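You operate a simulated robot arm through the tools that you are given. There is no shell and no other tool.

Carry out the task below with a simulated robot arm. There is one attempt and no reset: what you move stays moved.

TASK
Test both mini cheeses on the pine slab for damp and set the drier one on the paper.
Fine: the paper lies on the white slab; use the damp meter and put it back. Set down upright: damp meter.

The check looks at the end state, three seconds after you hand in, the way a careful person would. Anything else that was tipped, shoved, dropped, spilled or broken makes it a failure.

THE ROBOT
A 6-joint arm with a two-finger gripper, fixed in place. Base frame: the origin is on the floor under the middle of its stand, x ahead of it, y to its left, z up. Units: mm, rad, N and s.
It reaches about 1572 mm from its shoulder. Its first joint turns from -2.897 to 2.897 rad. Payload 2.45 kg.
The tool frame sits at the grasp point between the pads (the TCP): z along the fingers, y along the line on which they close. The tips reach 20 mm beyond it. The gripper opens to 140 mm; its body begins 168 mm behind the TCP.
Orientation is told as [roll, pitch, yaw] about the base's x, y, z axes, in that order, counted from this pose: with the fingers straight down and closing along the base's y, the tool's x points along the base's -x, its y along +y and its z along -z.

THE INTERFACE
- The arm moves only by the tool move_arm. Its argument "steps" is a list of rows, each an object (a shift or turn left out is 0, a gripper value left out holds the last) with "delta_pos": the shift along the base's x, y, z in mm, a list of three; "angular": the turn, a rotation vector about the base's x, y, z in rad, a list of three; "fingers": the opening, from 0 (shut) to 1 (fully open). In form: [{"delta_pos": [dx, dy, dz], "angular": [ax, ay, az], "fingers": fingers}, ...]. A call has 1 to 20 rows; each row is the pose to reach, as a shift and turn from the pose commanded when the call began. Rows are played at 5 a second. More than 50 mm and 0.15 rad between two rows, or a gripper value outside its range, and nothing of the call is played. A pose out of reach is approached as far as the arm can. The call stops where the force on the tool passes 60 N (or 10 N more than at its start, if that is more) or the arm is blocked; 0.2 s more then pass. Each finger travels about 45 mm/s and halts on what it meets, pressing with about 37 N; the grip force reading is that of the motor and also rises with nothing between the fingers. The clock runs only during rows and for 0.2 s after the last one: add rows that repeat a pose to give the fingers time. It gives the time, the measured TCP pose, the force on the tool (base axes), the opening and the grip force at its end, in the units of the frame above (readings bear some noise), with the torque about the TCP (base axes, N m) and any sound that the robot's microphone picked up, and new pictures: "show" is both (left out), scene, wrist or none.
- Cameras (640 x 400 px; columns grow to the right, rows downward): "scene" is fixed at [48.2, 649.5, 1705.6]; the picture's right is [-0.61, -0.79, 0.00], its down [-0.39, 0.30, -0.87] and it looks along [0.69, -0.53, -0.49] (base axes); focal length 312 px, centre (320, 200). "wrist" rides on the gripper at [78, 11, -209] in the tool frame; the picture's right is [-0.14, 0.99, 0.00], its down [-0.92, -0.13, -0.37] and it looks along [-0.36, -0.05, 0.93] (tool axes); focal length 280 px, centre (320, 200). There is no depth. A picture from a camera that has moved, and an enlarged one, comes with that camera's place and axes in the base frame and with its lens.
- zoom(camera, box): a new picture of the part [left, top, right, bottom] of that camera's present view, enlarged. The clock stands still meanwhile.
- close_job(): hands the job in; it is judged then, once.

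Places have to be worked out from the pictures, the camera data and where the tool is seen. Open the gripper and draw the arm clear of the work before you hand the job in, unless the task says otherwise.

The tools are called after "Call:" as name(argument=value, ...) on one line, values as JSON. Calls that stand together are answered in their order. move_arm: Moves the arm, as the interface text tells. Its arguments: {"type":"object","properties":{"steps":{"type":"array","items":{"type":"object","properties":{"delta_pos":{"type":"array","items":{"type":"number"}},"angular":{"type":"array","items":{"type":"number"}},"fingers":{"type":"number"}}}},"show":{"type":"string","enum":["both","scene","wrist","none"]}},"required":["steps"]} The other tools are called the same way: zoom (camera, box) takes an enlarged picture of a part of a camera's view; close_job () hands the job in.

At the start:

```text
t: 0.0
ee_pos: [736.1, -103.3, 1223.3]
orientation: [0.002, -0.001, -0.001]
force: [0.1, -0.9, -0.4]
torque: [0.01, 0.0, -0.02]
width: 139.8
gripper_force: 0.1
```

scene: 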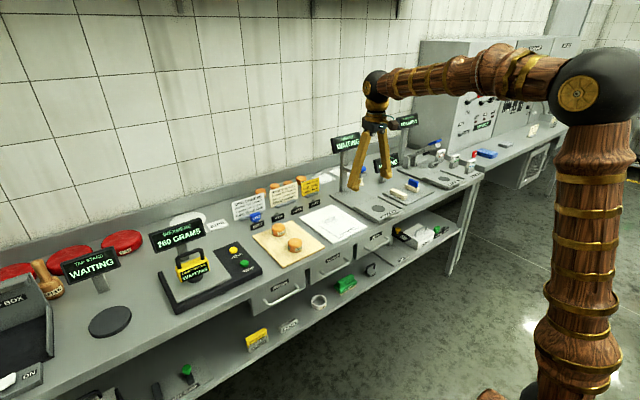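
wrist: 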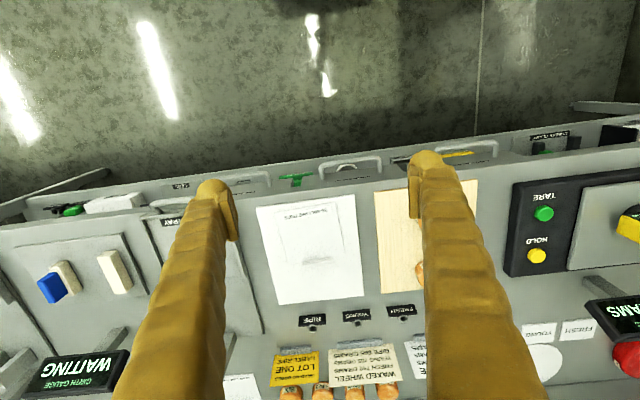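

I see a long counter with a pine board holding two small cheeses, a white slab with paper, and several instruments. I'll zoom in to identify the damp meter and the layout.

Call:
zoom(camera="scene", box=[220, 160, 380, 280])

Call:
zoom(camera="scene", box=[340, 120, 500, 240])

Call:
zoom(camera="scene", box=[0, 220, 240, 400])

Call:
zoom(camera="scene", box=[220, 220, 460, 380])

Call:
zoom(camera="scene", box=[400, 30, 580, 170])

```text
3.33 times, centred on (300, 220) of scene
camera zoom: at [48.2, 649.5, 1705.6], right [-0.61, -0.79, 0.0], down [-0.39, 0.3, -0.87], along [0.69, -0.53, -0.49], focal length 1038 px, centre (387, 133)
```

zoom: 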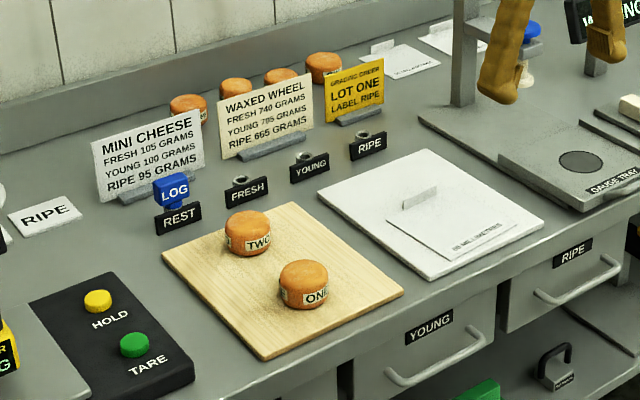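

```text
3.33 times, centred on (420, 180) of scene
camera zoom: at [48.2, 649.5, 1705.6], right [-0.61, -0.79, 0.0], down [-0.39, 0.3, -0.87], along [0.69, -0.53, -0.49], focal length 1038 px, centre (-13, 267)
```

zoom: 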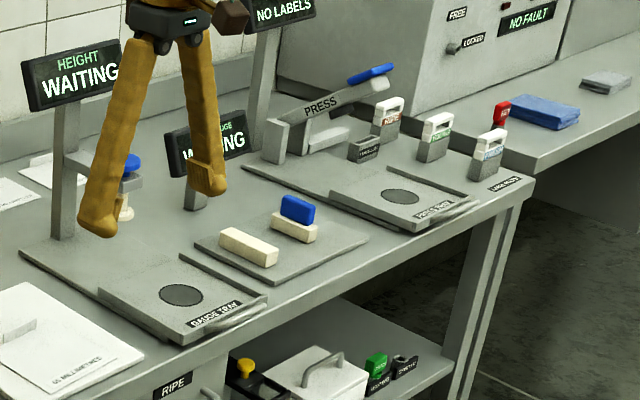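

```text
2.22 times, centred on (120, 310) of scene
camera zoom: at [48.2, 649.5, 1705.6], right [-0.61, -0.79, 0.0], down [-0.39, 0.3, -0.87], along [0.69, -0.53, -0.49], focal length 692 px, centre (764, -44)
```

zoom: 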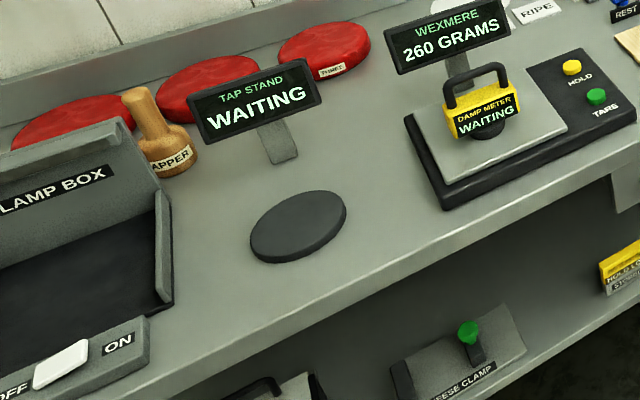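

```text
2.50 times, centred on (340, 300) of scene
camera zoom: at [48.2, 649.5, 1705.6], right [-0.61, -0.79, 0.0], down [-0.39, 0.3, -0.87], along [0.69, -0.53, -0.49], focal length 779 px, centre (270, -50)
```

zoom: 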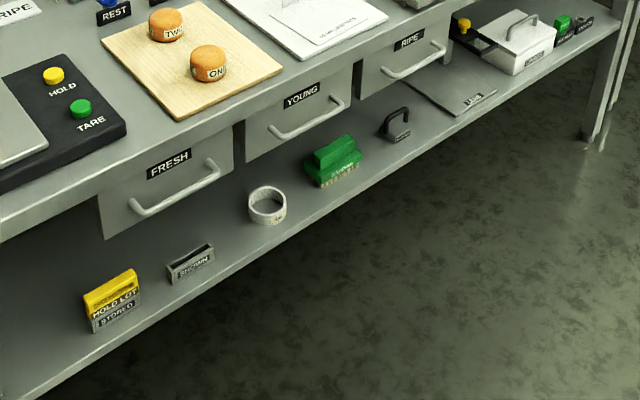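

```text
2.86 times, centred on (490, 100) of scene
camera zoom: at [48.2, 649.5, 1705.6], right [-0.61, -0.79, 0.0], down [-0.39, 0.3, -0.87], along [0.69, -0.53, -0.49], focal length 890 px, centre (-166, 486)
```

zoom: 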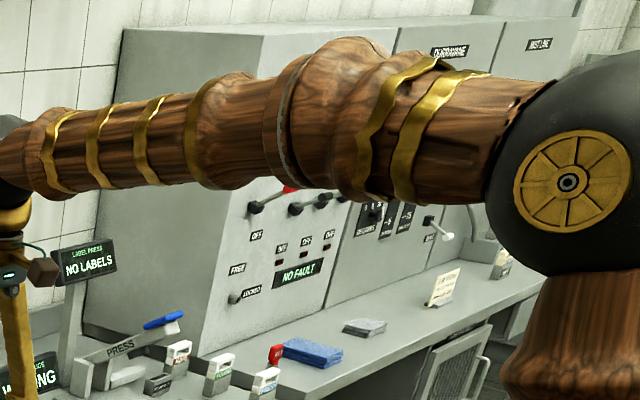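

Call:
zoom(camera="wrist", box=[230, 170, 390, 330])

Call:
zoom(camera="scene", box=[145, 215, 265, 315])

Call:
zoom(camera="scene", box=[290, 195, 370, 250])

Call:
zoom(camera="wrist", box=[480, 160, 640, 280])

```text
2.50 times, centred on (310, 250) of wrist
camera zoom: at [657.4, -92.5, 1431.4], right [0.14, 0.99, 0.0], down [0.92, -0.13, 0.37], along [0.36, -0.05, -0.93], focal length 701 px, centre (345, 75)
```

zoom: 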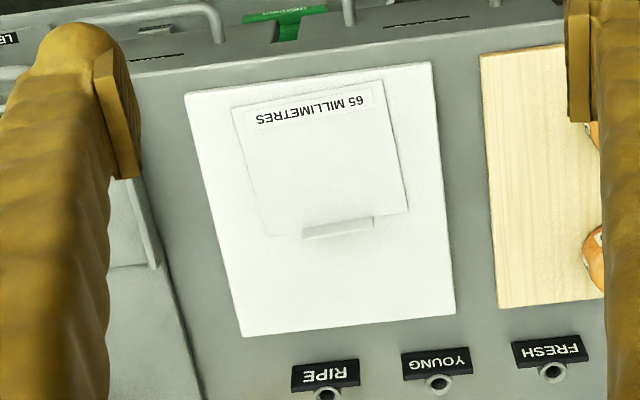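

```text
4.00 times, centred on (205, 265) of scene
camera zoom: at [48.2, 649.5, 1705.6], right [-0.61, -0.79, 0.0], down [-0.39, 0.3, -0.87], along [0.69, -0.53, -0.49], focal length 1246 px, centre (780, -60)
```

zoom: 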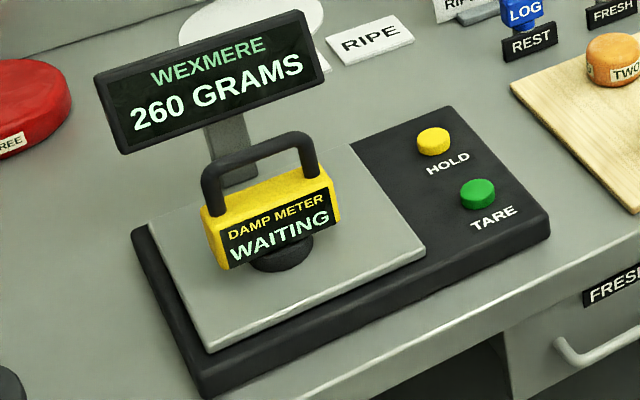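

```text
7.27 times, centred on (330, 222) of scene
camera zoom: at [48.2, 649.5, 1705.6], right [-0.61, -0.79, 0.0], down [-0.39, 0.3, -0.87], along [0.69, -0.53, -0.49], focal length 2266 px, centre (247, 36)
```

zoom: 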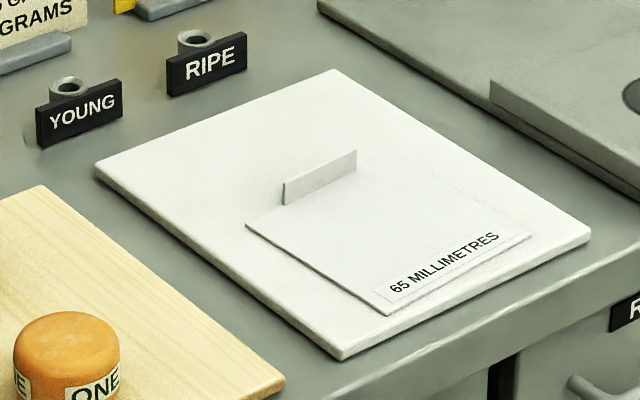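

```text
3.33 times, centred on (560, 220) of wrist
camera zoom: at [657.4, -92.5, 1431.4], right [0.14, 0.99, 0.0], down [0.92, -0.13, 0.37], along [0.36, -0.05, -0.93], focal length 935 px, centre (-480, 133)
```

zoom: 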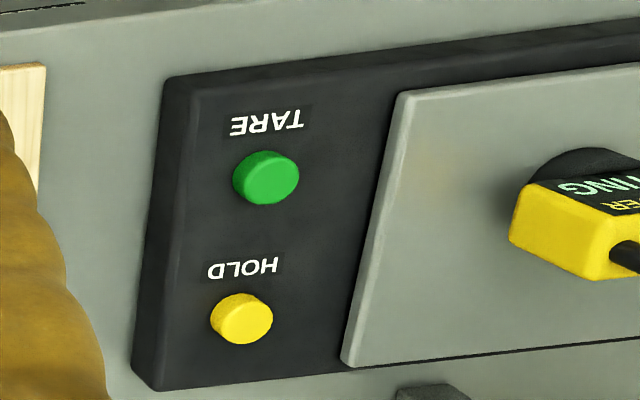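

The damp meter (yellow, black handle, black foot) stands on the weighing plate at roughly x 975, y 505, with its display facing the robot. The paper with a small tab is on the white slab around x 930, y -140, z about 890. I'll move high above the meter, turning the tool 90° so the fingers close along x, and look.

Call:
move_arm(steps=[{"delta_pos": [14, 37, 2], "angular": [0, 0, 0.098]}, {"delta_pos": [28, 74, 4], "angular": [0, 0, 0.196]}, {"delta_pos": [42, 111, 6], "angular": [0, 0, 0.294]}, {"delta_pos": [56, 148, 8], "angular": [0, 0, 0.392]}, {"delta_pos": [70, 185, 10], "angular": [0, 0, 0.49]}, {"delta_pos": [84, 222, 12], "angular": [0, 0, 0.588]}, {"delta_pos": [98, 259, 14], "angular": [0, 0, 0.686]}, {"delta_pos": [112, 296, 16], "angular": [0, 0, 0.784]}, {"delta_pos": [126, 333, 18], "angular": [0, 0, 0.882]}, {"delta_pos": [140, 370, 20], "angular": [0, 0, 0.98]}, {"delta_pos": [154, 407, 22], "angular": [0, 0, 1.078]}, {"delta_pos": [168, 444, 24], "angular": [0, 0, 1.176]}, {"delta_pos": [182, 481, 26], "angular": [0, 0, 1.274]}, {"delta_pos": [196, 518, 27], "angular": [0, 0, 1.372]}, {"delta_pos": [210, 555, 27], "angular": [0, 0, 1.47]}, {"delta_pos": [224, 590, 27], "angular": [0, 0, 1.571]}, {"delta_pos": [224, 590, 27], "angular": [0, 0, 1.571]}])

```text
t: 3.6
ee_pos: [960.5, 485.3, 1250.7]
orientation: [0.002, 0.001, 1.573]
force: [0.7, 0.0, 0.9]
torque: [-0.02, 0.0, -0.02]
width: 140.2
gripper_force: 0.0
camera wrist: at [948.3, 408.9, 1459.0], right [-0.99, 0.14, 0.0], down [0.13, 0.92, 0.37], along [0.05, 0.36, -0.93], focal length 280 px, centre (320, 200)
```

scene: 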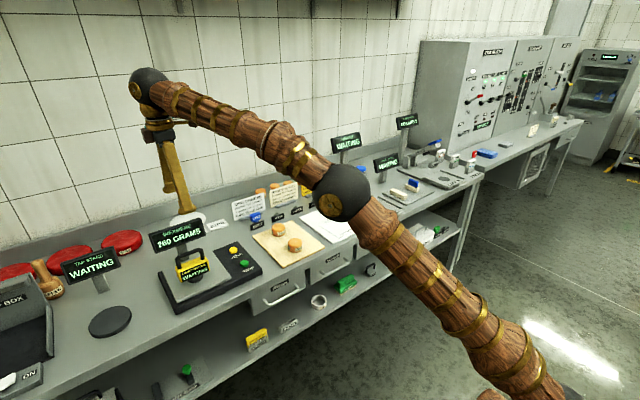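
wrist: 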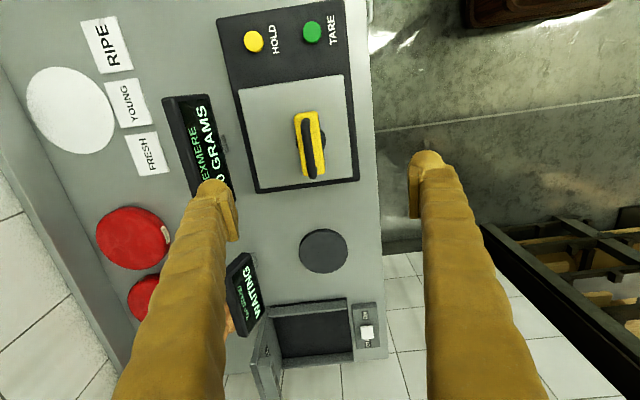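

The meter is visible at about (312,148) in the wrist view. I'll zoom in to locate the handle and the body precisely.

Call:
zoom(camera="wrist", box=[230, 70, 370, 200])

Call:
zoom(camera="scene", box=[160, 240, 230, 300])

```text
3.08 times, centred on (300, 135) of wrist
camera zoom: at [948.3, 408.9, 1459.0], right [-0.99, 0.14, 0.0], down [0.13, 0.92, 0.37], along [0.05, 0.36, -0.93], focal length 863 px, centre (382, 400)
```

zoom: 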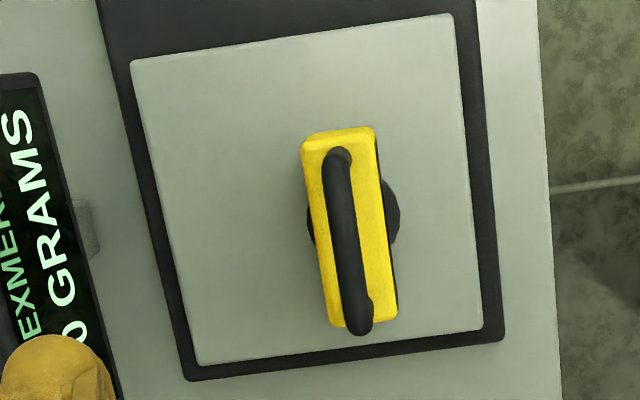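

```text
6.67 times, centred on (195, 270) of scene
camera zoom: at [48.2, 649.5, 1705.6], right [-0.61, -0.79, 0.0], down [-0.39, 0.3, -0.87], along [0.69, -0.53, -0.49], focal length 2077 px, centre (1153, -267)
```

zoom: 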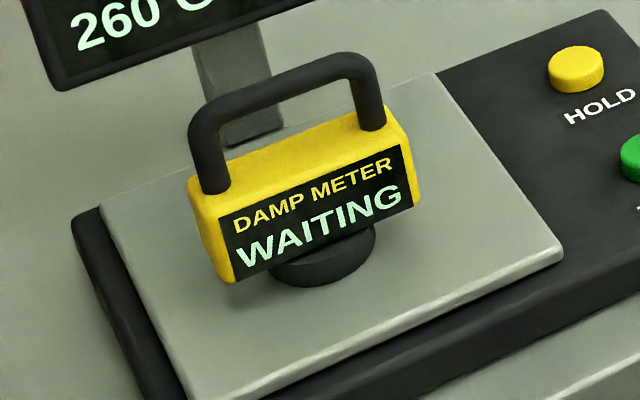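

Triangulating gives the handle bar at about x 976, y 489, top z about 1034, running along y; the plate is at z about 916. I'll go down to z 1120 above the bar with the fingers narrowed and look again.

Call:
move_arm(steps=[{"delta_pos": [5, 1, -30], "fingers": 0.5}, {"delta_pos": [10, 2, -60], "fingers": 0.5}, {"delta_pos": [14, 3, -95], "fingers": 0.5}, {"delta_pos": [16, 4, -125], "fingers": 0.5}, {"delta_pos": [16, 4, -130], "fingers": 0.5}, {"delta_pos": [16, 4, -130], "fingers": 0.5}])

```text
t: 5.0
ee_pos: [975.7, 491.2, 1119.8]
orientation: [-0.001, -0.001, 1.572]
force: [0.0, -0.6, -0.9]
torque: [-0.01, -0.04, 0.01]
width: 70.0
gripper_force: 0.0
camera wrist: at [964.2, 412.6, 1328.8], right [-0.99, 0.14, 0.0], down [0.13, 0.92, 0.37], along [0.05, 0.36, -0.93], focal length 280 px, centre (320, 200)
```

scene: 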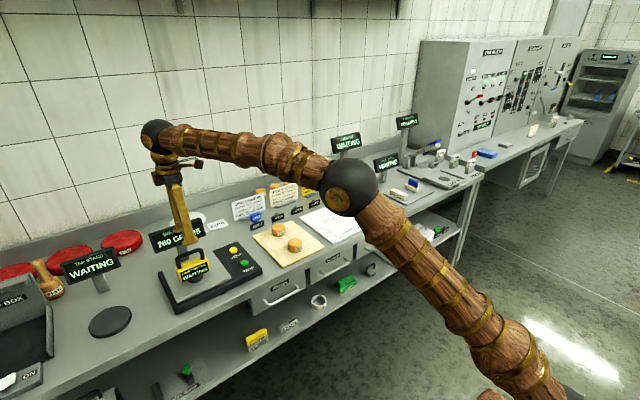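
wrist: 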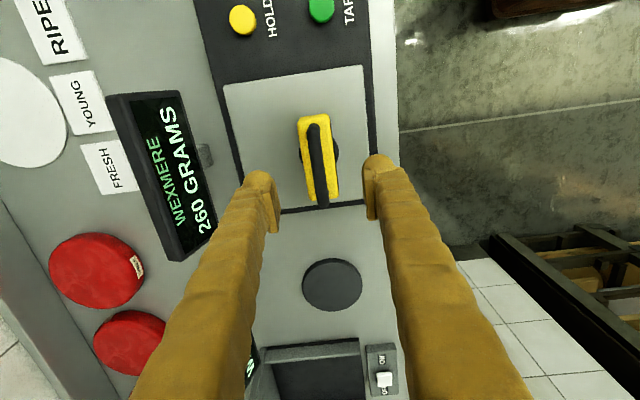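

Call:
zoom(camera="wrist", box=[240, 90, 400, 230])

Call:
zoom(camera="scene", box=[150, 170, 250, 300])

```text
2.86 times, centred on (320, 160) of wrist
camera zoom: at [964.2, 412.6, 1328.8], right [-0.99, 0.14, 0.0], down [0.13, 0.92, 0.37], along [0.05, 0.36, -0.93], focal length 801 px, centre (320, 314)
```

zoom: 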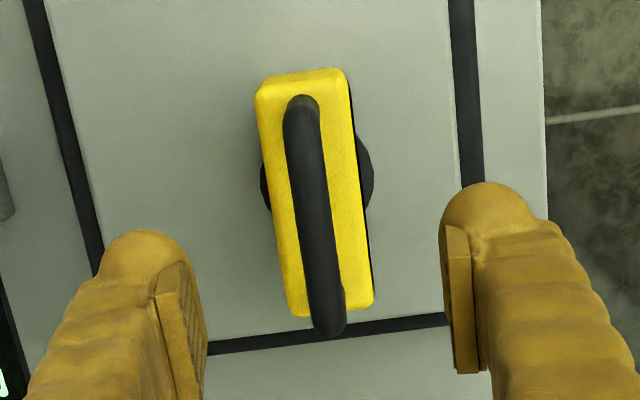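

```text
3.08 times, centred on (200, 235) of scene
camera zoom: at [48.2, 649.5, 1705.6], right [-0.61, -0.79, 0.0], down [-0.39, 0.3, -0.87], along [0.69, -0.53, -0.49], focal length 958 px, centre (689, 92)
```

zoom: 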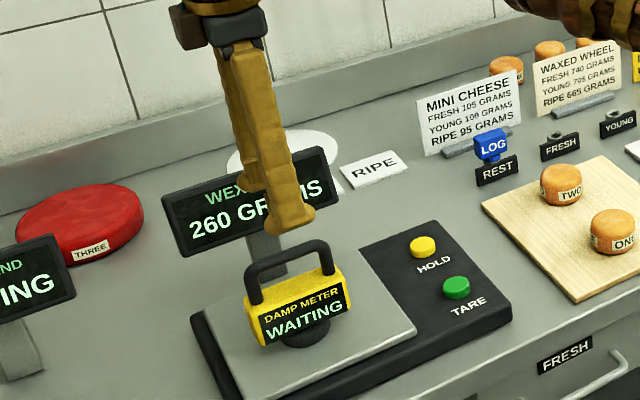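

The bar is centred about 2 mm farther in x than the TCP, and y is right. I'll descend to TCP z 1040 (tips at 1020, straddling the bar) and check.

Call:
move_arm(steps=[{"delta_pos": [2, 0, -30]}, {"delta_pos": [2, 0, -55]}, {"delta_pos": [2, 0, -75]}, {"delta_pos": [2, 0, -80]}, {"delta_pos": [2, 0, -80]}])

Call:
zoom(camera="scene", box=[160, 210, 230, 300])

Call:
zoom(camera="wrist", box=[240, 90, 400, 230])

```text
t: 6.2
ee_pos: [977.8, 490.9, 1039.2]
orientation: [0.0, 0.0, 1.571]
force: [0.0, 1.2, -0.4]
torque: [-0.01, 0.03, 0.0]
width: 69.8
gripper_force: 0.1
camera wrist: at [966.4, 412.7, 1248.1], right [-0.99, 0.14, 0.0], down [0.13, 0.92, 0.37], along [0.05, 0.36, -0.93], focal length 280 px, centre (320, 200)
```

scene: 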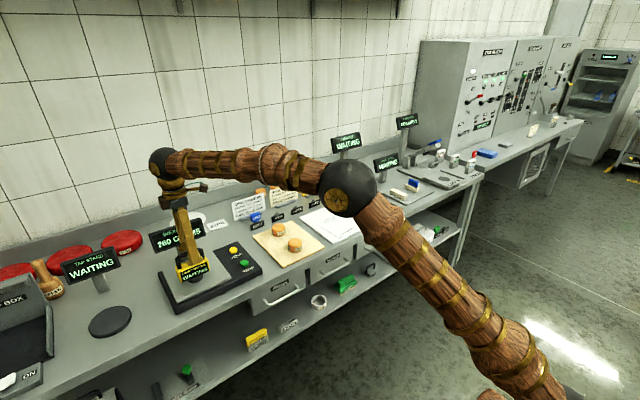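
wrist: 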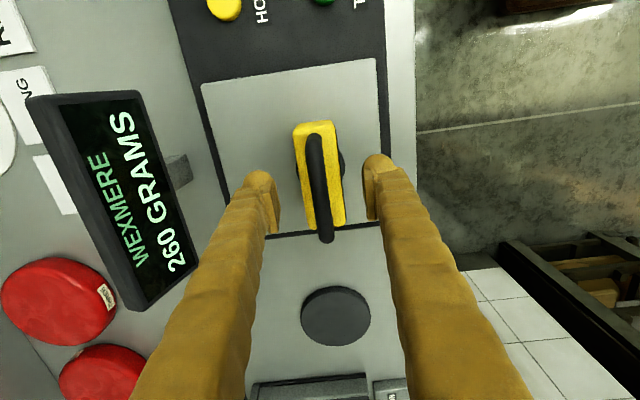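

```text
4.44 times, centred on (195, 255) of scene
camera zoom: at [48.2, 649.5, 1705.6], right [-0.61, -0.79, 0.0], down [-0.39, 0.3, -0.87], along [0.69, -0.53, -0.49], focal length 1384 px, centre (876, -44)
```

zoom: 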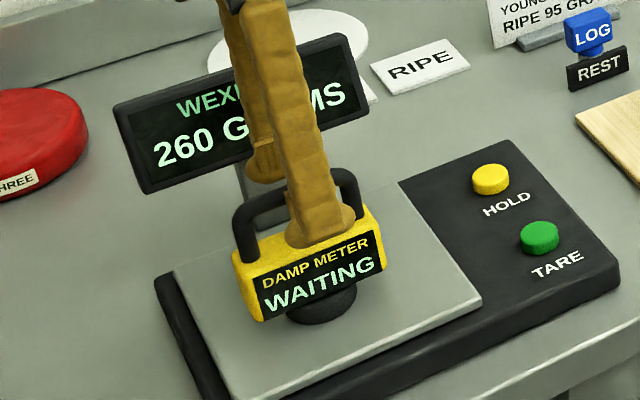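

```text
2.86 times, centred on (320, 160) of wrist
camera zoom: at [966.4, 412.7, 1248.1], right [-0.99, 0.14, 0.0], down [0.13, 0.92, 0.37], along [0.05, 0.36, -0.93], focal length 801 px, centre (320, 314)
```

zoom: 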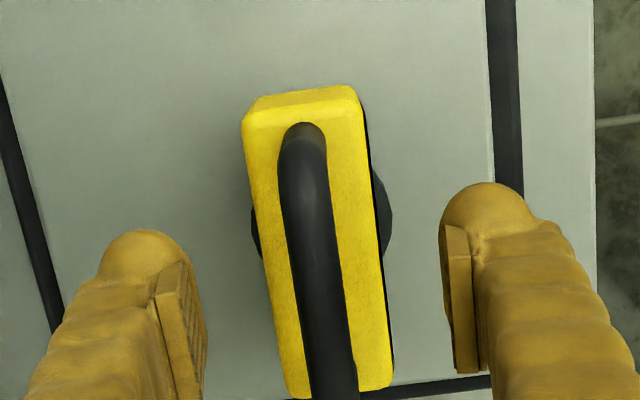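

The fingers straddle the bar with it centred; body top is about z 982, so there is clearance. I'll lower 14 mm to put the pads on the bar and close.

Call:
move_arm(steps=[{"delta_pos": [0, 0, -8]}, {"delta_pos": [0, 0, -14]}, {"delta_pos": [0, 0, -14], "fingers": 0.3}, {"delta_pos": [0, 0, -14], "fingers": 0.2}, {"delta_pos": [0, 0, -14], "fingers": 0.0}, {"delta_pos": [0, 0, -14], "fingers": 0.0}, {"delta_pos": [0, 0, -14], "fingers": 0.0}, {"delta_pos": [0, 0, -14], "fingers": 0.0}])

Call:
zoom(camera="scene", box=[160, 210, 230, 300])

Call:
zoom(camera="wrist", box=[240, 90, 400, 230])

```text
t: 8.0
ee_pos: [977.5, 490.6, 1025.9]
orientation: [0.0, 0.001, 1.571]
force: [0.0, 0.5, -0.3]
torque: [-0.01, 0.01, 0.04]
width: 8.0
gripper_force: 35.6
camera wrist: at [966.3, 412.6, 1234.4], right [-0.99, 0.14, 0.0], down [0.13, 0.92, 0.37], along [0.05, 0.36, -0.93], focal length 280 px, centre (320, 200)
```

scene: 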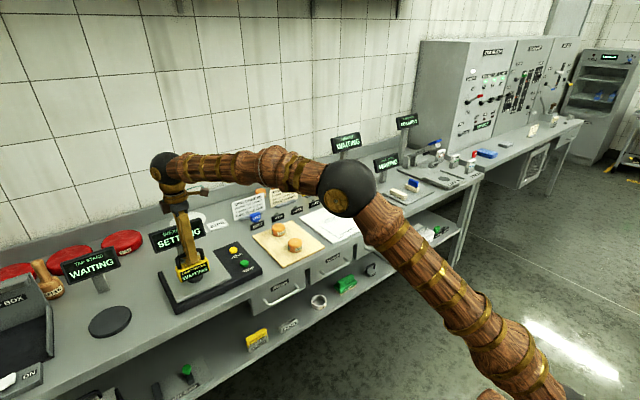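
wrist: 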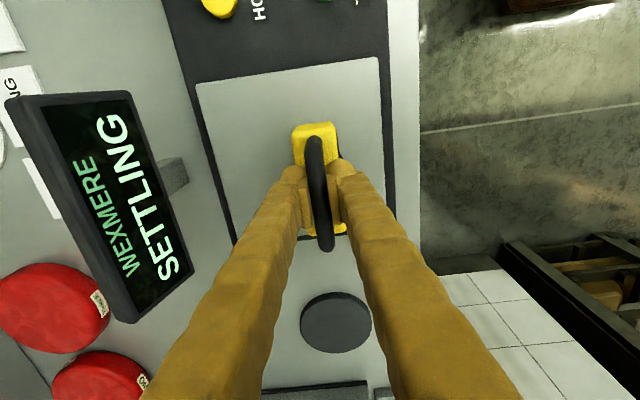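

```text
4.44 times, centred on (195, 255) of scene
camera zoom: at [48.2, 649.5, 1705.6], right [-0.61, -0.79, 0.0], down [-0.39, 0.3, -0.87], along [0.69, -0.53, -0.49], focal length 1384 px, centre (876, -44)
```

zoom: 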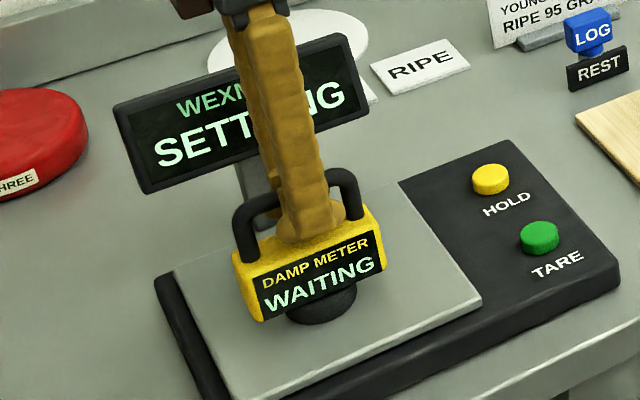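

```text
2.86 times, centred on (320, 160) of wrist
camera zoom: at [966.3, 412.6, 1234.4], right [-0.99, 0.14, 0.0], down [0.13, 0.92, 0.37], along [0.05, 0.36, -0.93], focal length 801 px, centre (320, 314)
```

zoom: 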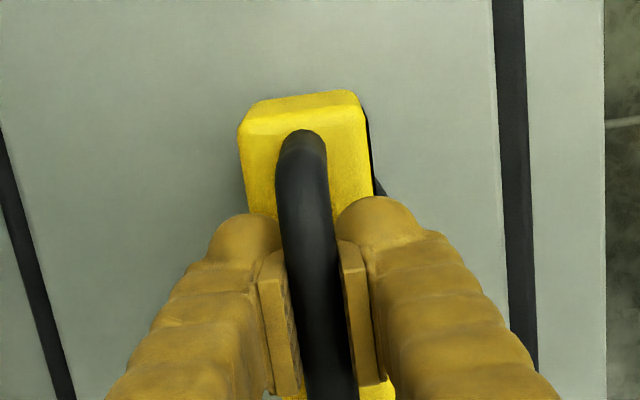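

The grip stopped at 8 mm with 36 N on the bar. I'll lift 30 mm gently and check that the meter comes along upright.

Call:
move_arm(steps=[{"delta_pos": [0, 0, 5]}, {"delta_pos": [0, 0, 15]}, {"delta_pos": [0, 0, 30]}, {"delta_pos": [0, 0, 30]}, {"delta_pos": [0, 0, 30]}])

Call:
zoom(camera="scene", box=[160, 210, 230, 300])

Call:
zoom(camera="wrist", box=[240, 90, 400, 230])

```text
t: 9.2
ee_pos: [977.1, 491.6, 1055.1]
orientation: [0.0, -0.001, 1.571]
force: [-0.5, 0.4, -2.6]
torque: [-0.03, -0.02, 0.01]
width: 8.2
gripper_force: 36.0
camera wrist: at [966.5, 413.0, 1264.4], right [-0.99, 0.14, 0.0], down [0.13, 0.92, 0.37], along [0.05, 0.36, -0.93], focal length 280 px, centre (320, 200)
```

scene: 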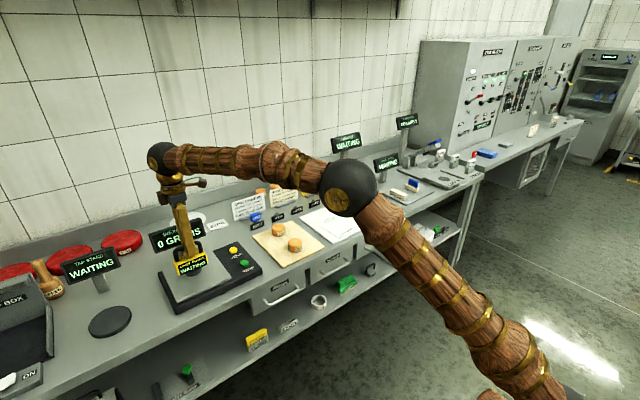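
wrist: 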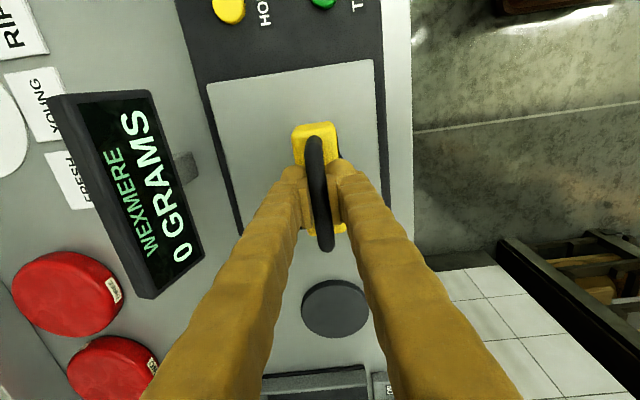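

```text
4.44 times, centred on (195, 255) of scene
camera zoom: at [48.2, 649.5, 1705.6], right [-0.61, -0.79, 0.0], down [-0.39, 0.3, -0.87], along [0.69, -0.53, -0.49], focal length 1384 px, centre (876, -44)
```

zoom: 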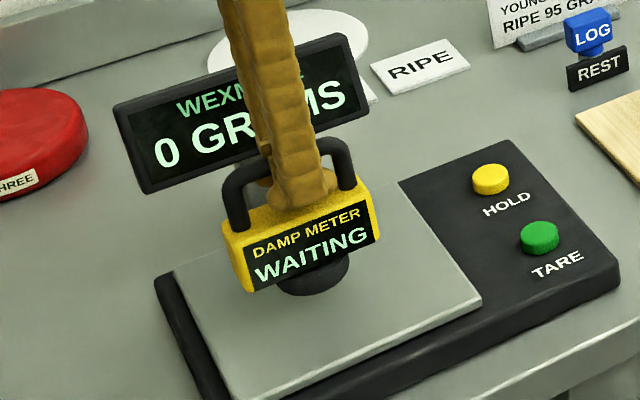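

```text
2.86 times, centred on (320, 160) of wrist
camera zoom: at [966.5, 413.0, 1264.4], right [-0.99, 0.14, 0.0], down [0.13, 0.92, 0.37], along [0.05, 0.36, -0.93], focal length 801 px, centre (320, 314)
```

zoom: 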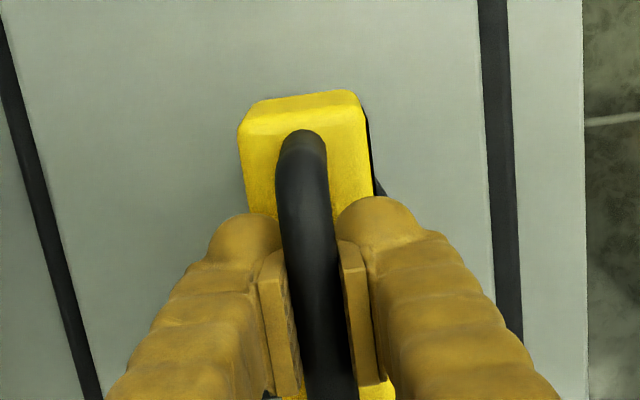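

The meter is held upright and the scale reads 0 g. I'll raise it and move toward the pine slab to a vantage point where the wrist camera sees both cheeses.

Call:
move_arm(steps=[{"delta_pos": [0, 0, 40]}, {"delta_pos": [0, 0, 80]}, {"delta_pos": [0, -20, 114]}, {"delta_pos": [0, -55, 124]}, {"delta_pos": [0, -95, 124]}, {"delta_pos": [0, -135, 124]}, {"delta_pos": [0, -175, 124]}, {"delta_pos": [0, -215, 124]}, {"delta_pos": [0, -255, 124]}, {"delta_pos": [0, -290, 124]}, {"delta_pos": [0, -315, 124]}, {"delta_pos": [0, -320, 124]}, {"delta_pos": [0, -320, 124]}])

Call:
zoom(camera="wrist", box=[210, 30, 430, 170])

Call:
zoom(camera="scene", box=[220, 150, 350, 280])

```text
t: 12.0
ee_pos: [978.3, 169.8, 1178.5]
orientation: [0.002, -0.001, 1.57]
force: [-0.5, -0.2, -2.2]
torque: [-0.01, -0.01, -0.02]
width: 7.9
gripper_force: 35.8
camera wrist: at [966.7, 92.1, 1387.7], right [-0.99, 0.14, 0.0], down [0.13, 0.92, 0.37], along [0.05, 0.36, -0.93], focal length 280 px, centre (320, 200)
```

scene: 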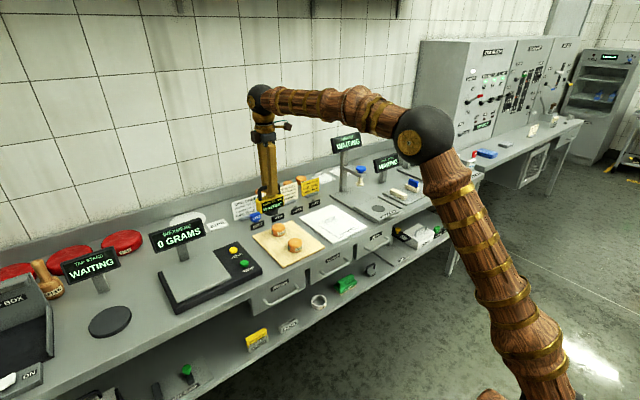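
wrist: 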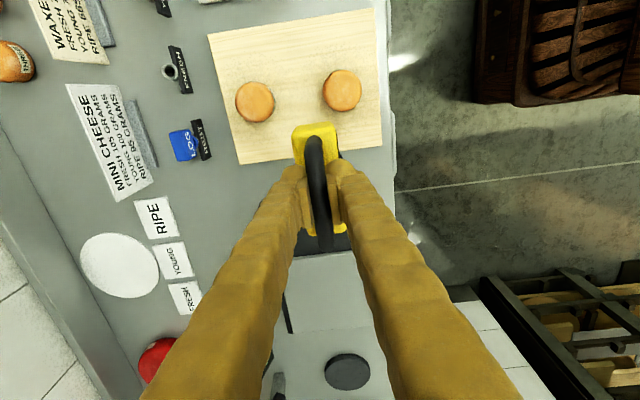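

```text
2.86 times, centred on (320, 100) of wrist
camera zoom: at [966.7, 92.1, 1387.7], right [-0.99, 0.14, 0.0], down [0.13, 0.92, 0.37], along [0.05, 0.36, -0.93], focal length 801 px, centre (320, 486)
```

zoom: 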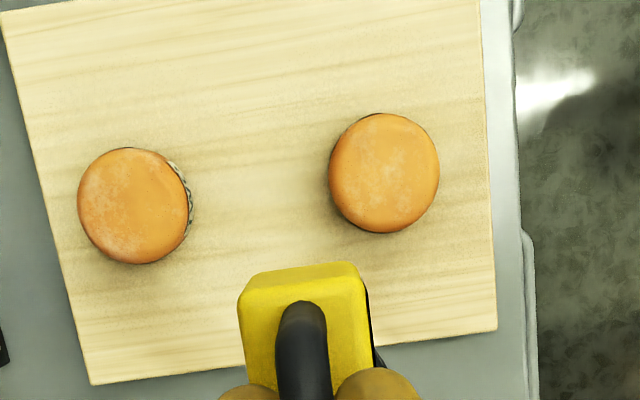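

```text
3.08 times, centred on (285, 215) of scene
camera zoom: at [48.2, 649.5, 1705.6], right [-0.61, -0.79, 0.0], down [-0.39, 0.3, -0.87], along [0.69, -0.53, -0.49], focal length 958 px, centre (428, 154)
```

zoom: 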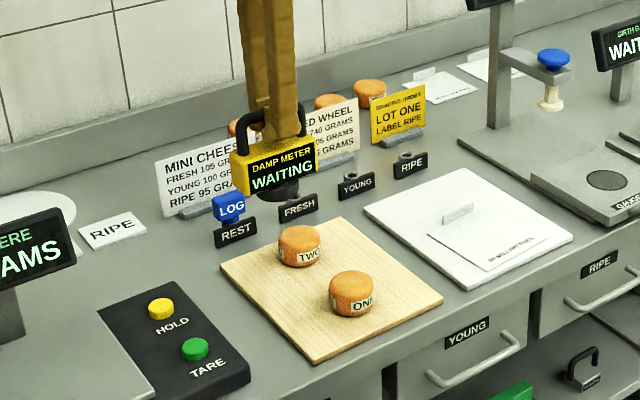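

Cheese ONE triangulates to about (932, 97), top z about 920; TWO to about (1070, 96). The meter's foot hangs about 110 mm below the TCP, so I'll move over ONE and descend to TCP z 1060 (foot about 30 mm above the cheese).

Call:
move_arm(steps=[{"delta_pos": [-20, -30, 0]}, {"delta_pos": [-40, -62, -10]}, {"delta_pos": [-46, -74, -40]}, {"delta_pos": [-46, -74, -75]}, {"delta_pos": [-46, -74, -105]}, {"delta_pos": [-46, -74, -120]}, {"delta_pos": [-46, -74, -120]}])

Call:
zoom(camera="scene", box=[240, 190, 340, 270])

Call:
zoom(camera="wrist", box=[210, 70, 430, 210])

```text
t: 13.6
ee_pos: [930.8, 95.1, 1059.4]
orientation: [-0.001, 0.001, 1.57]
force: [0.0, -0.1, -3.2]
torque: [-0.04, 0.03, 0.05]
width: 8.3
gripper_force: 35.5
camera wrist: at [920.7, 18.1, 1267.8], right [-0.99, 0.14, 0.0], down [0.13, 0.92, 0.37], along [0.05, 0.37, -0.93], focal length 280 px, centre (320, 200)
```

scene: 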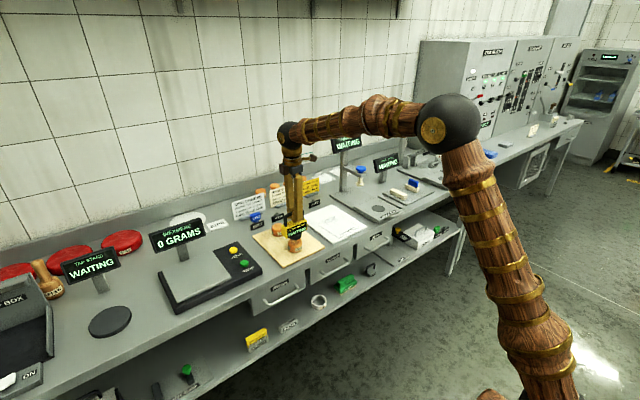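
wrist: 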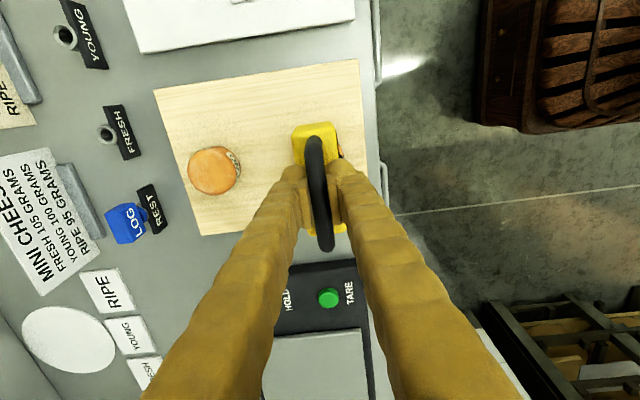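

```text
5.00 times, centred on (290, 230) of scene
camera zoom: at [48.2, 649.5, 1705.6], right [-0.61, -0.79, 0.0], down [-0.39, 0.3, -0.87], along [0.69, -0.53, -0.49], focal length 1558 px, centre (470, 50)
```

zoom: 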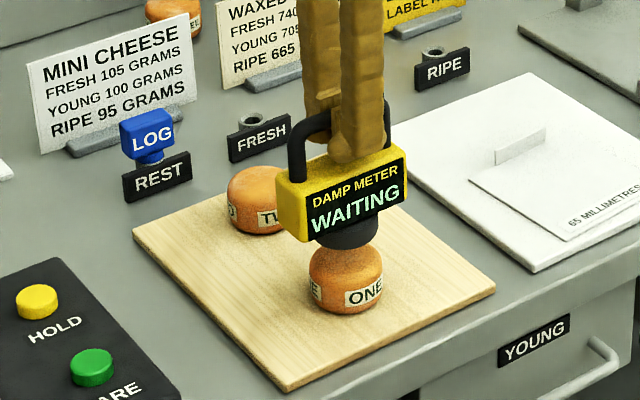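

```text
2.86 times, centred on (320, 140) of wrist
camera zoom: at [920.7, 18.1, 1267.8], right [-0.99, 0.14, 0.0], down [0.13, 0.92, 0.37], along [0.05, 0.37, -0.93], focal length 801 px, centre (320, 371)
```

zoom: 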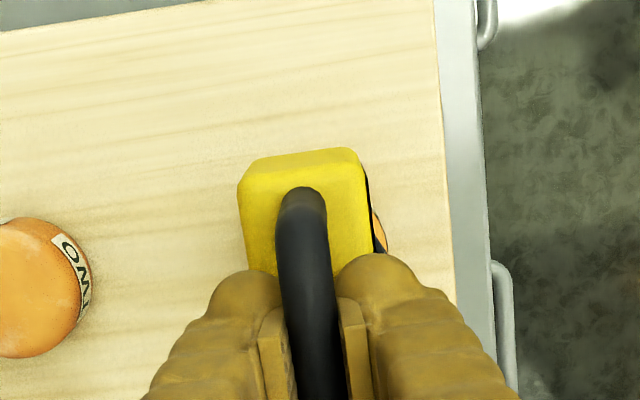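

The foot is centred over cheese ONE with roughly 20–30 mm gap. I'll creep down, watching the force.

Call:
move_arm(steps=[{"delta_pos": [0, 0.5, -5]}, {"delta_pos": [0, 1, -10]}, {"delta_pos": [0, 1, -13]}, {"delta_pos": [0, 1, -15]}, {"delta_pos": [0, 1, -15]}], show="scene")

Call:
zoom(camera="scene", box=[265, 200, 325, 250])

```text
t: 14.8
ee_pos: [931.9, 98.0, 1043.9]
orientation: [-0.002, 0.0, 1.571]
force: [0.4, 0.6, -1.9]
torque: [0.0, 0.01, -0.01]
width: 8.2
gripper_force: 35.6
```

scene: 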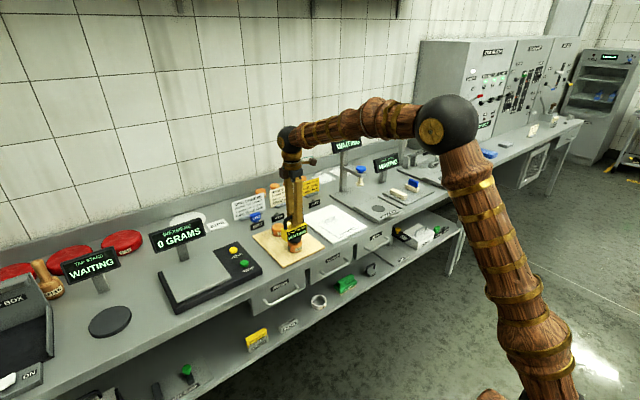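

```text
8.00 times, centred on (295, 225) of scene
camera zoom: at [48.2, 649.5, 1705.6], right [-0.61, -0.79, 0.0], down [-0.39, 0.3, -0.87], along [0.69, -0.53, -0.49], focal length 2492 px, centre (520, 0)
```

zoom: 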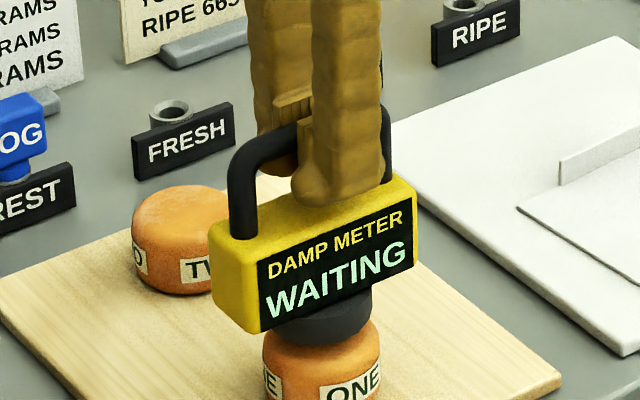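

No contact yet at z 1044. Going down another 5 mm in small steps.

Call:
move_arm(steps=[{"delta_pos": [0, 0, -2]}, {"delta_pos": [0, 0, -4]}, {"delta_pos": [0, 0, -5]}, {"delta_pos": [0, 0, -5]}], show="scene")

Call:
zoom(camera="scene", box=[265, 210, 325, 260])

```text
t: 15.8
ee_pos: [932.0, 98.0, 1039.9]
orientation: [0.001, 0.001, 1.57]
force: [-0.3, 0.1, -3.3]
torque: [-0.02, 0.0, 0.01]
width: 8.2
gripper_force: 36.0
```

scene: 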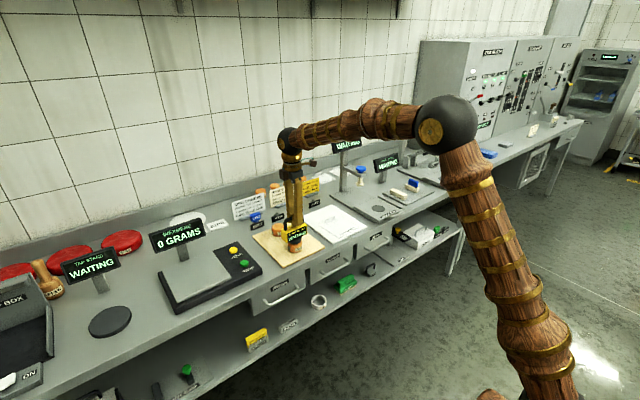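

```text
8.00 times, centred on (295, 235) of scene
camera zoom: at [48.2, 649.5, 1705.6], right [-0.61, -0.79, 0.0], down [-0.39, 0.3, -0.87], along [0.69, -0.53, -0.49], focal length 2492 px, centre (520, -80)
```

zoom: 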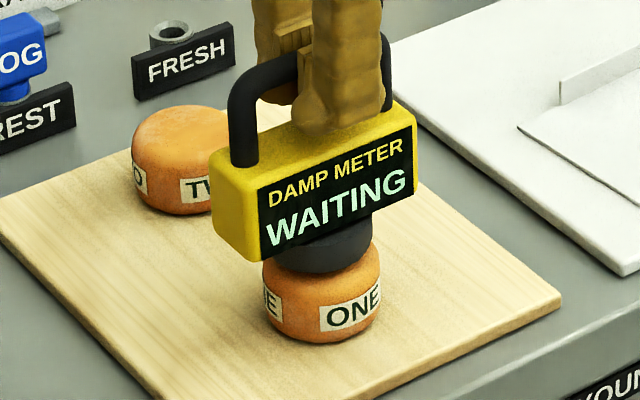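

Still no contact at z 1040 (force still just the meter's weight). Another 4 mm in 1 mm steps.

Call:
move_arm(steps=[{"delta_pos": [0, 0, -1]}, {"delta_pos": [0, 0, -2]}, {"delta_pos": [0, 0, -3]}, {"delta_pos": [0, 0, -4]}, {"delta_pos": [0, 0, -4]}], show="none")

Call:
zoom(camera="scene", box=[265, 210, 325, 260])

```text
t: 17.0
ee_pos: [933.1, 97.7, 1036.3]
orientation: [0.0, 0.001, 1.569]
force: [-0.1, -0.9, -2.9]
torque: [-0.05, 0.01, 0.02]
width: 8.2
gripper_force: 35.7
```

```text
8.00 times, centred on (295, 235) of scene
camera zoom: at [48.2, 649.5, 1705.6], right [-0.61, -0.79, 0.0], down [-0.39, 0.3, -0.87], along [0.69, -0.53, -0.49], focal length 2492 px, centre (520, -80)
```

zoom: 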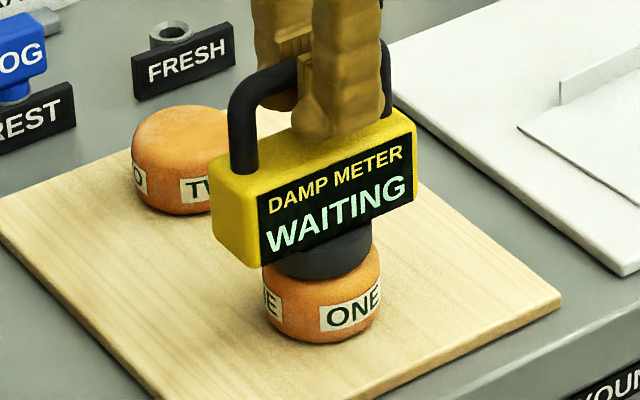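

Closer but still free at z 1036. I'll continue another 4 mm in 1 mm steps.

Call:
move_arm(steps=[{"delta_pos": [0, 0, -1]}, {"delta_pos": [0, 0, -2]}, {"delta_pos": [0, 0, -3]}, {"delta_pos": [0, 0, -4]}, {"delta_pos": [0, 0, -4]}], show="none")

Call:
zoom(camera="scene", box=[265, 210, 325, 260])

```text
t: 18.2
ee_pos: [932.1, 97.2, 1032.9]
orientation: [-0.002, -0.002, 1.572]
force: [0.8, 0.0, 12.5]
torque: [0.03, -0.02, -0.02]
width: 8.2
gripper_force: 36.5
```

```text
8.00 times, centred on (295, 235) of scene
camera zoom: at [48.2, 649.5, 1705.6], right [-0.61, -0.79, 0.0], down [-0.39, 0.3, -0.87], along [0.69, -0.53, -0.49], focal length 2492 px, centre (520, -80)
```

zoom: 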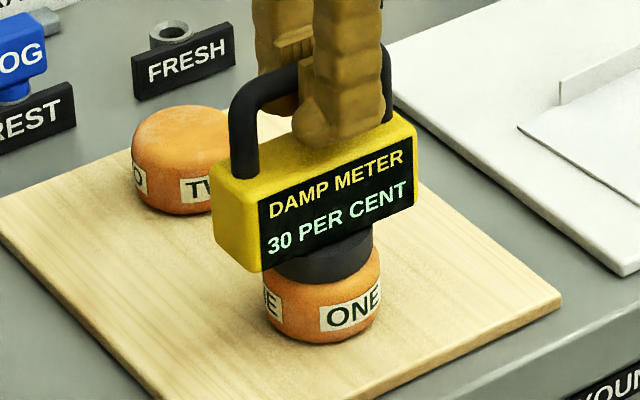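

Contact: the meter reads 30 PER CENT on cheese ONE at TCP z about 1033, with about 15 N. I'll ease off slightly and dwell to confirm the reading is stable.

Call:
move_arm(steps=[{"delta_pos": [0, 0, 0.5]}, {"delta_pos": [0, 0, 0.5]}, {"delta_pos": [0, 0, 0.5]}, {"delta_pos": [0, 0, 0.5]}, {"delta_pos": [0, 0, 0.5]}, {"delta_pos": [0, 0, 0.5]}, {"delta_pos": [0, 0, 0.5]}], show="none")

Call:
zoom(camera="scene", box=[265, 210, 325, 260])

```text
t: 19.8
ee_pos: [931.0, 97.3, 1033.1]
orientation: [0.001, 0.0, 1.572]
force: [0.7, -0.2, 16.2]
torque: [-0.03, 0.02, 0.0]
width: 8.1
gripper_force: 35.8
```

```text
8.00 times, centred on (295, 235) of scene
camera zoom: at [48.2, 649.5, 1705.6], right [-0.61, -0.79, 0.0], down [-0.39, 0.3, -0.87], along [0.69, -0.53, -0.49], focal length 2492 px, centre (520, -80)
```

zoom: 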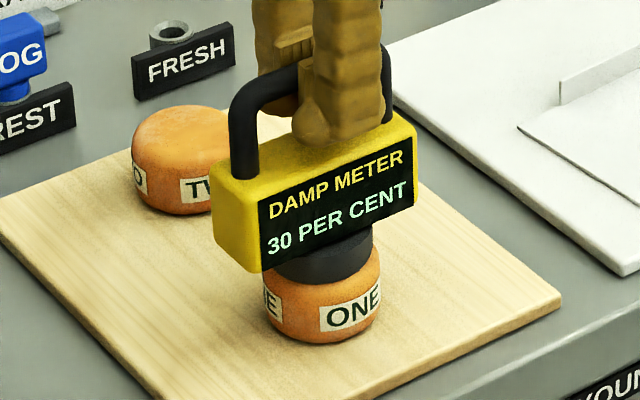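

Stable at 30 %. I'll lift straight up 50 mm and shift over cheese TWO at about (1070, 96).

Call:
move_arm(steps=[{"delta_pos": [0, 0, 5]}, {"delta_pos": [0, 0, 20]}, {"delta_pos": [0, 0, 50]}, {"delta_pos": [30, 0, 60]}, {"delta_pos": [70, -1, 60]}, {"delta_pos": [110, -1, 60]}, {"delta_pos": [138, -1.5, 50]}, {"delta_pos": [138, -1.5, 25]}, {"delta_pos": [138, -1.5, 25]}])

Call:
zoom(camera="scene", box=[245, 190, 335, 260])

Call:
zoom(camera="wrist", box=[210, 70, 430, 210])

```text
t: 21.8
ee_pos: [1071.8, 95.2, 1056.3]
orientation: [0.0, 0.0, 1.572]
force: [-0.2, -0.3, -1.5]
torque: [-0.03, -0.01, 0.0]
width: 7.8
gripper_force: 35.5
camera wrist: at [1059.4, 18.1, 1265.4], right [-0.99, 0.14, 0.0], down [0.13, 0.92, 0.37], along [0.05, 0.36, -0.93], focal length 280 px, centre (320, 200)
```

scene: 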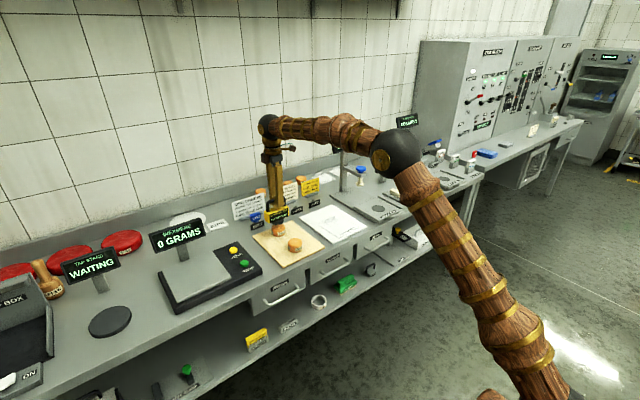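
wrist: 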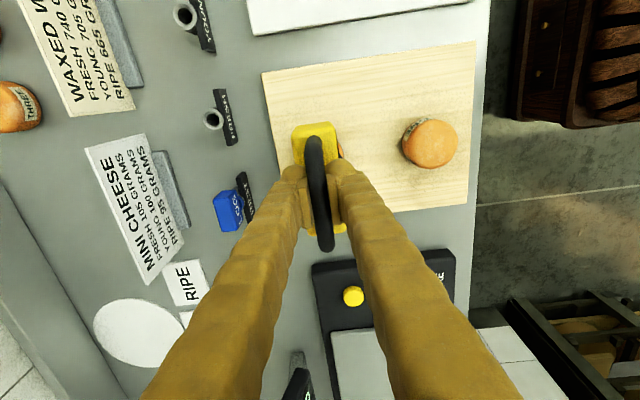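

```text
5.71 times, centred on (290, 225) of scene
camera zoom: at [48.2, 649.5, 1705.6], right [-0.61, -0.79, 0.0], down [-0.39, 0.3, -0.87], along [0.69, -0.53, -0.49], focal length 1780 px, centre (491, 57)
```

zoom: 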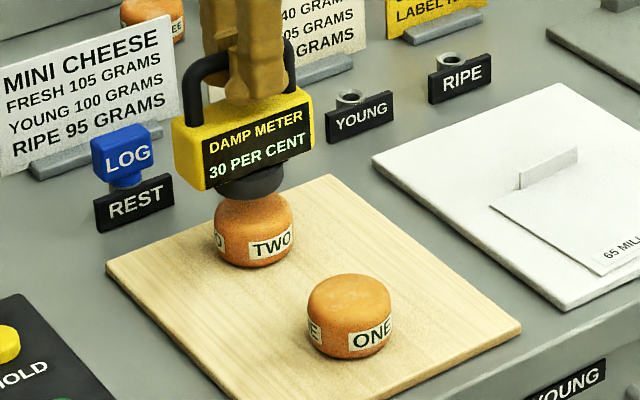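

```text
2.86 times, centred on (320, 140) of wrist
camera zoom: at [1059.4, 18.1, 1265.4], right [-0.99, 0.14, 0.0], down [0.13, 0.92, 0.37], along [0.05, 0.36, -0.93], focal length 801 px, centre (320, 371)
```

zoom: 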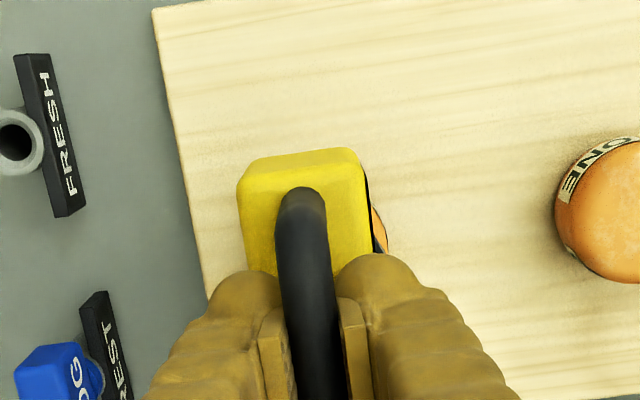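

The meter still shows the latched 30 % and hovers over cheese TWO. I'll creep down, with a 2 mm lateral trim, to about 2 mm above the expected contact.

Call:
move_arm(steps=[{"delta_pos": [-1, -1, -6]}, {"delta_pos": [-1.5, -2, -12]}, {"delta_pos": [-1.5, -2, -17]}, {"delta_pos": [-1.5, -2, -20]}, {"delta_pos": [-1.5, -2, -21]}, {"delta_pos": [-1.5, -2, -21]}], show="none")

Call:
zoom(camera="scene", box=[250, 195, 310, 245])

```text
t: 23.2
ee_pos: [1069.6, 93.8, 1035.0]
orientation: [0.001, 0.001, 1.57]
force: [0.0, -0.5, -2.7]
torque: [-0.01, -0.02, 0.0]
width: 8.3
gripper_force: 36.0
```

```text
8.00 times, centred on (280, 220) of scene
camera zoom: at [48.2, 649.5, 1705.6], right [-0.61, -0.79, 0.0], down [-0.39, 0.3, -0.87], along [0.69, -0.53, -0.49], focal length 2492 px, centre (640, 40)
```

zoom: 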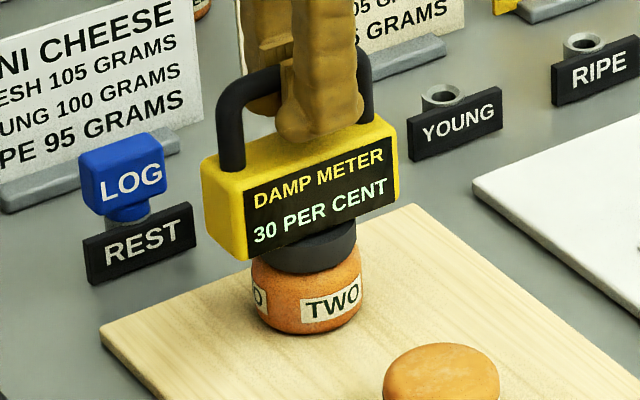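

Well centred, not in contact yet. Down 2.5 mm more in half-millimetre steps.

Call:
move_arm(steps=[{"delta_pos": [0, 0, -0.6]}, {"delta_pos": [0, 0, -1.2]}, {"delta_pos": [0, 0, -1.8]}, {"delta_pos": [0, 0, -2.4]}, {"delta_pos": [0, 0, -2.4]}], show="none")

Call:
zoom(camera="scene", box=[250, 195, 310, 245])

```text
t: 24.4
ee_pos: [1068.4, 93.8, 1034.1]
orientation: [-0.001, -0.001, 1.571]
force: [0.5, 0.1, -3.5]
torque: [-0.02, 0.0, -0.02]
width: 8.0
gripper_force: 35.6
```

```text
8.00 times, centred on (280, 220) of scene
camera zoom: at [48.2, 649.5, 1705.6], right [-0.61, -0.79, 0.0], down [-0.39, 0.3, -0.87], along [0.69, -0.53, -0.49], focal length 2492 px, centre (640, 40)
```

zoom: 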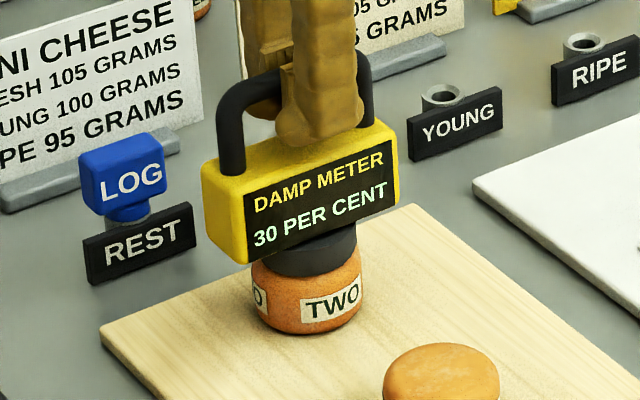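

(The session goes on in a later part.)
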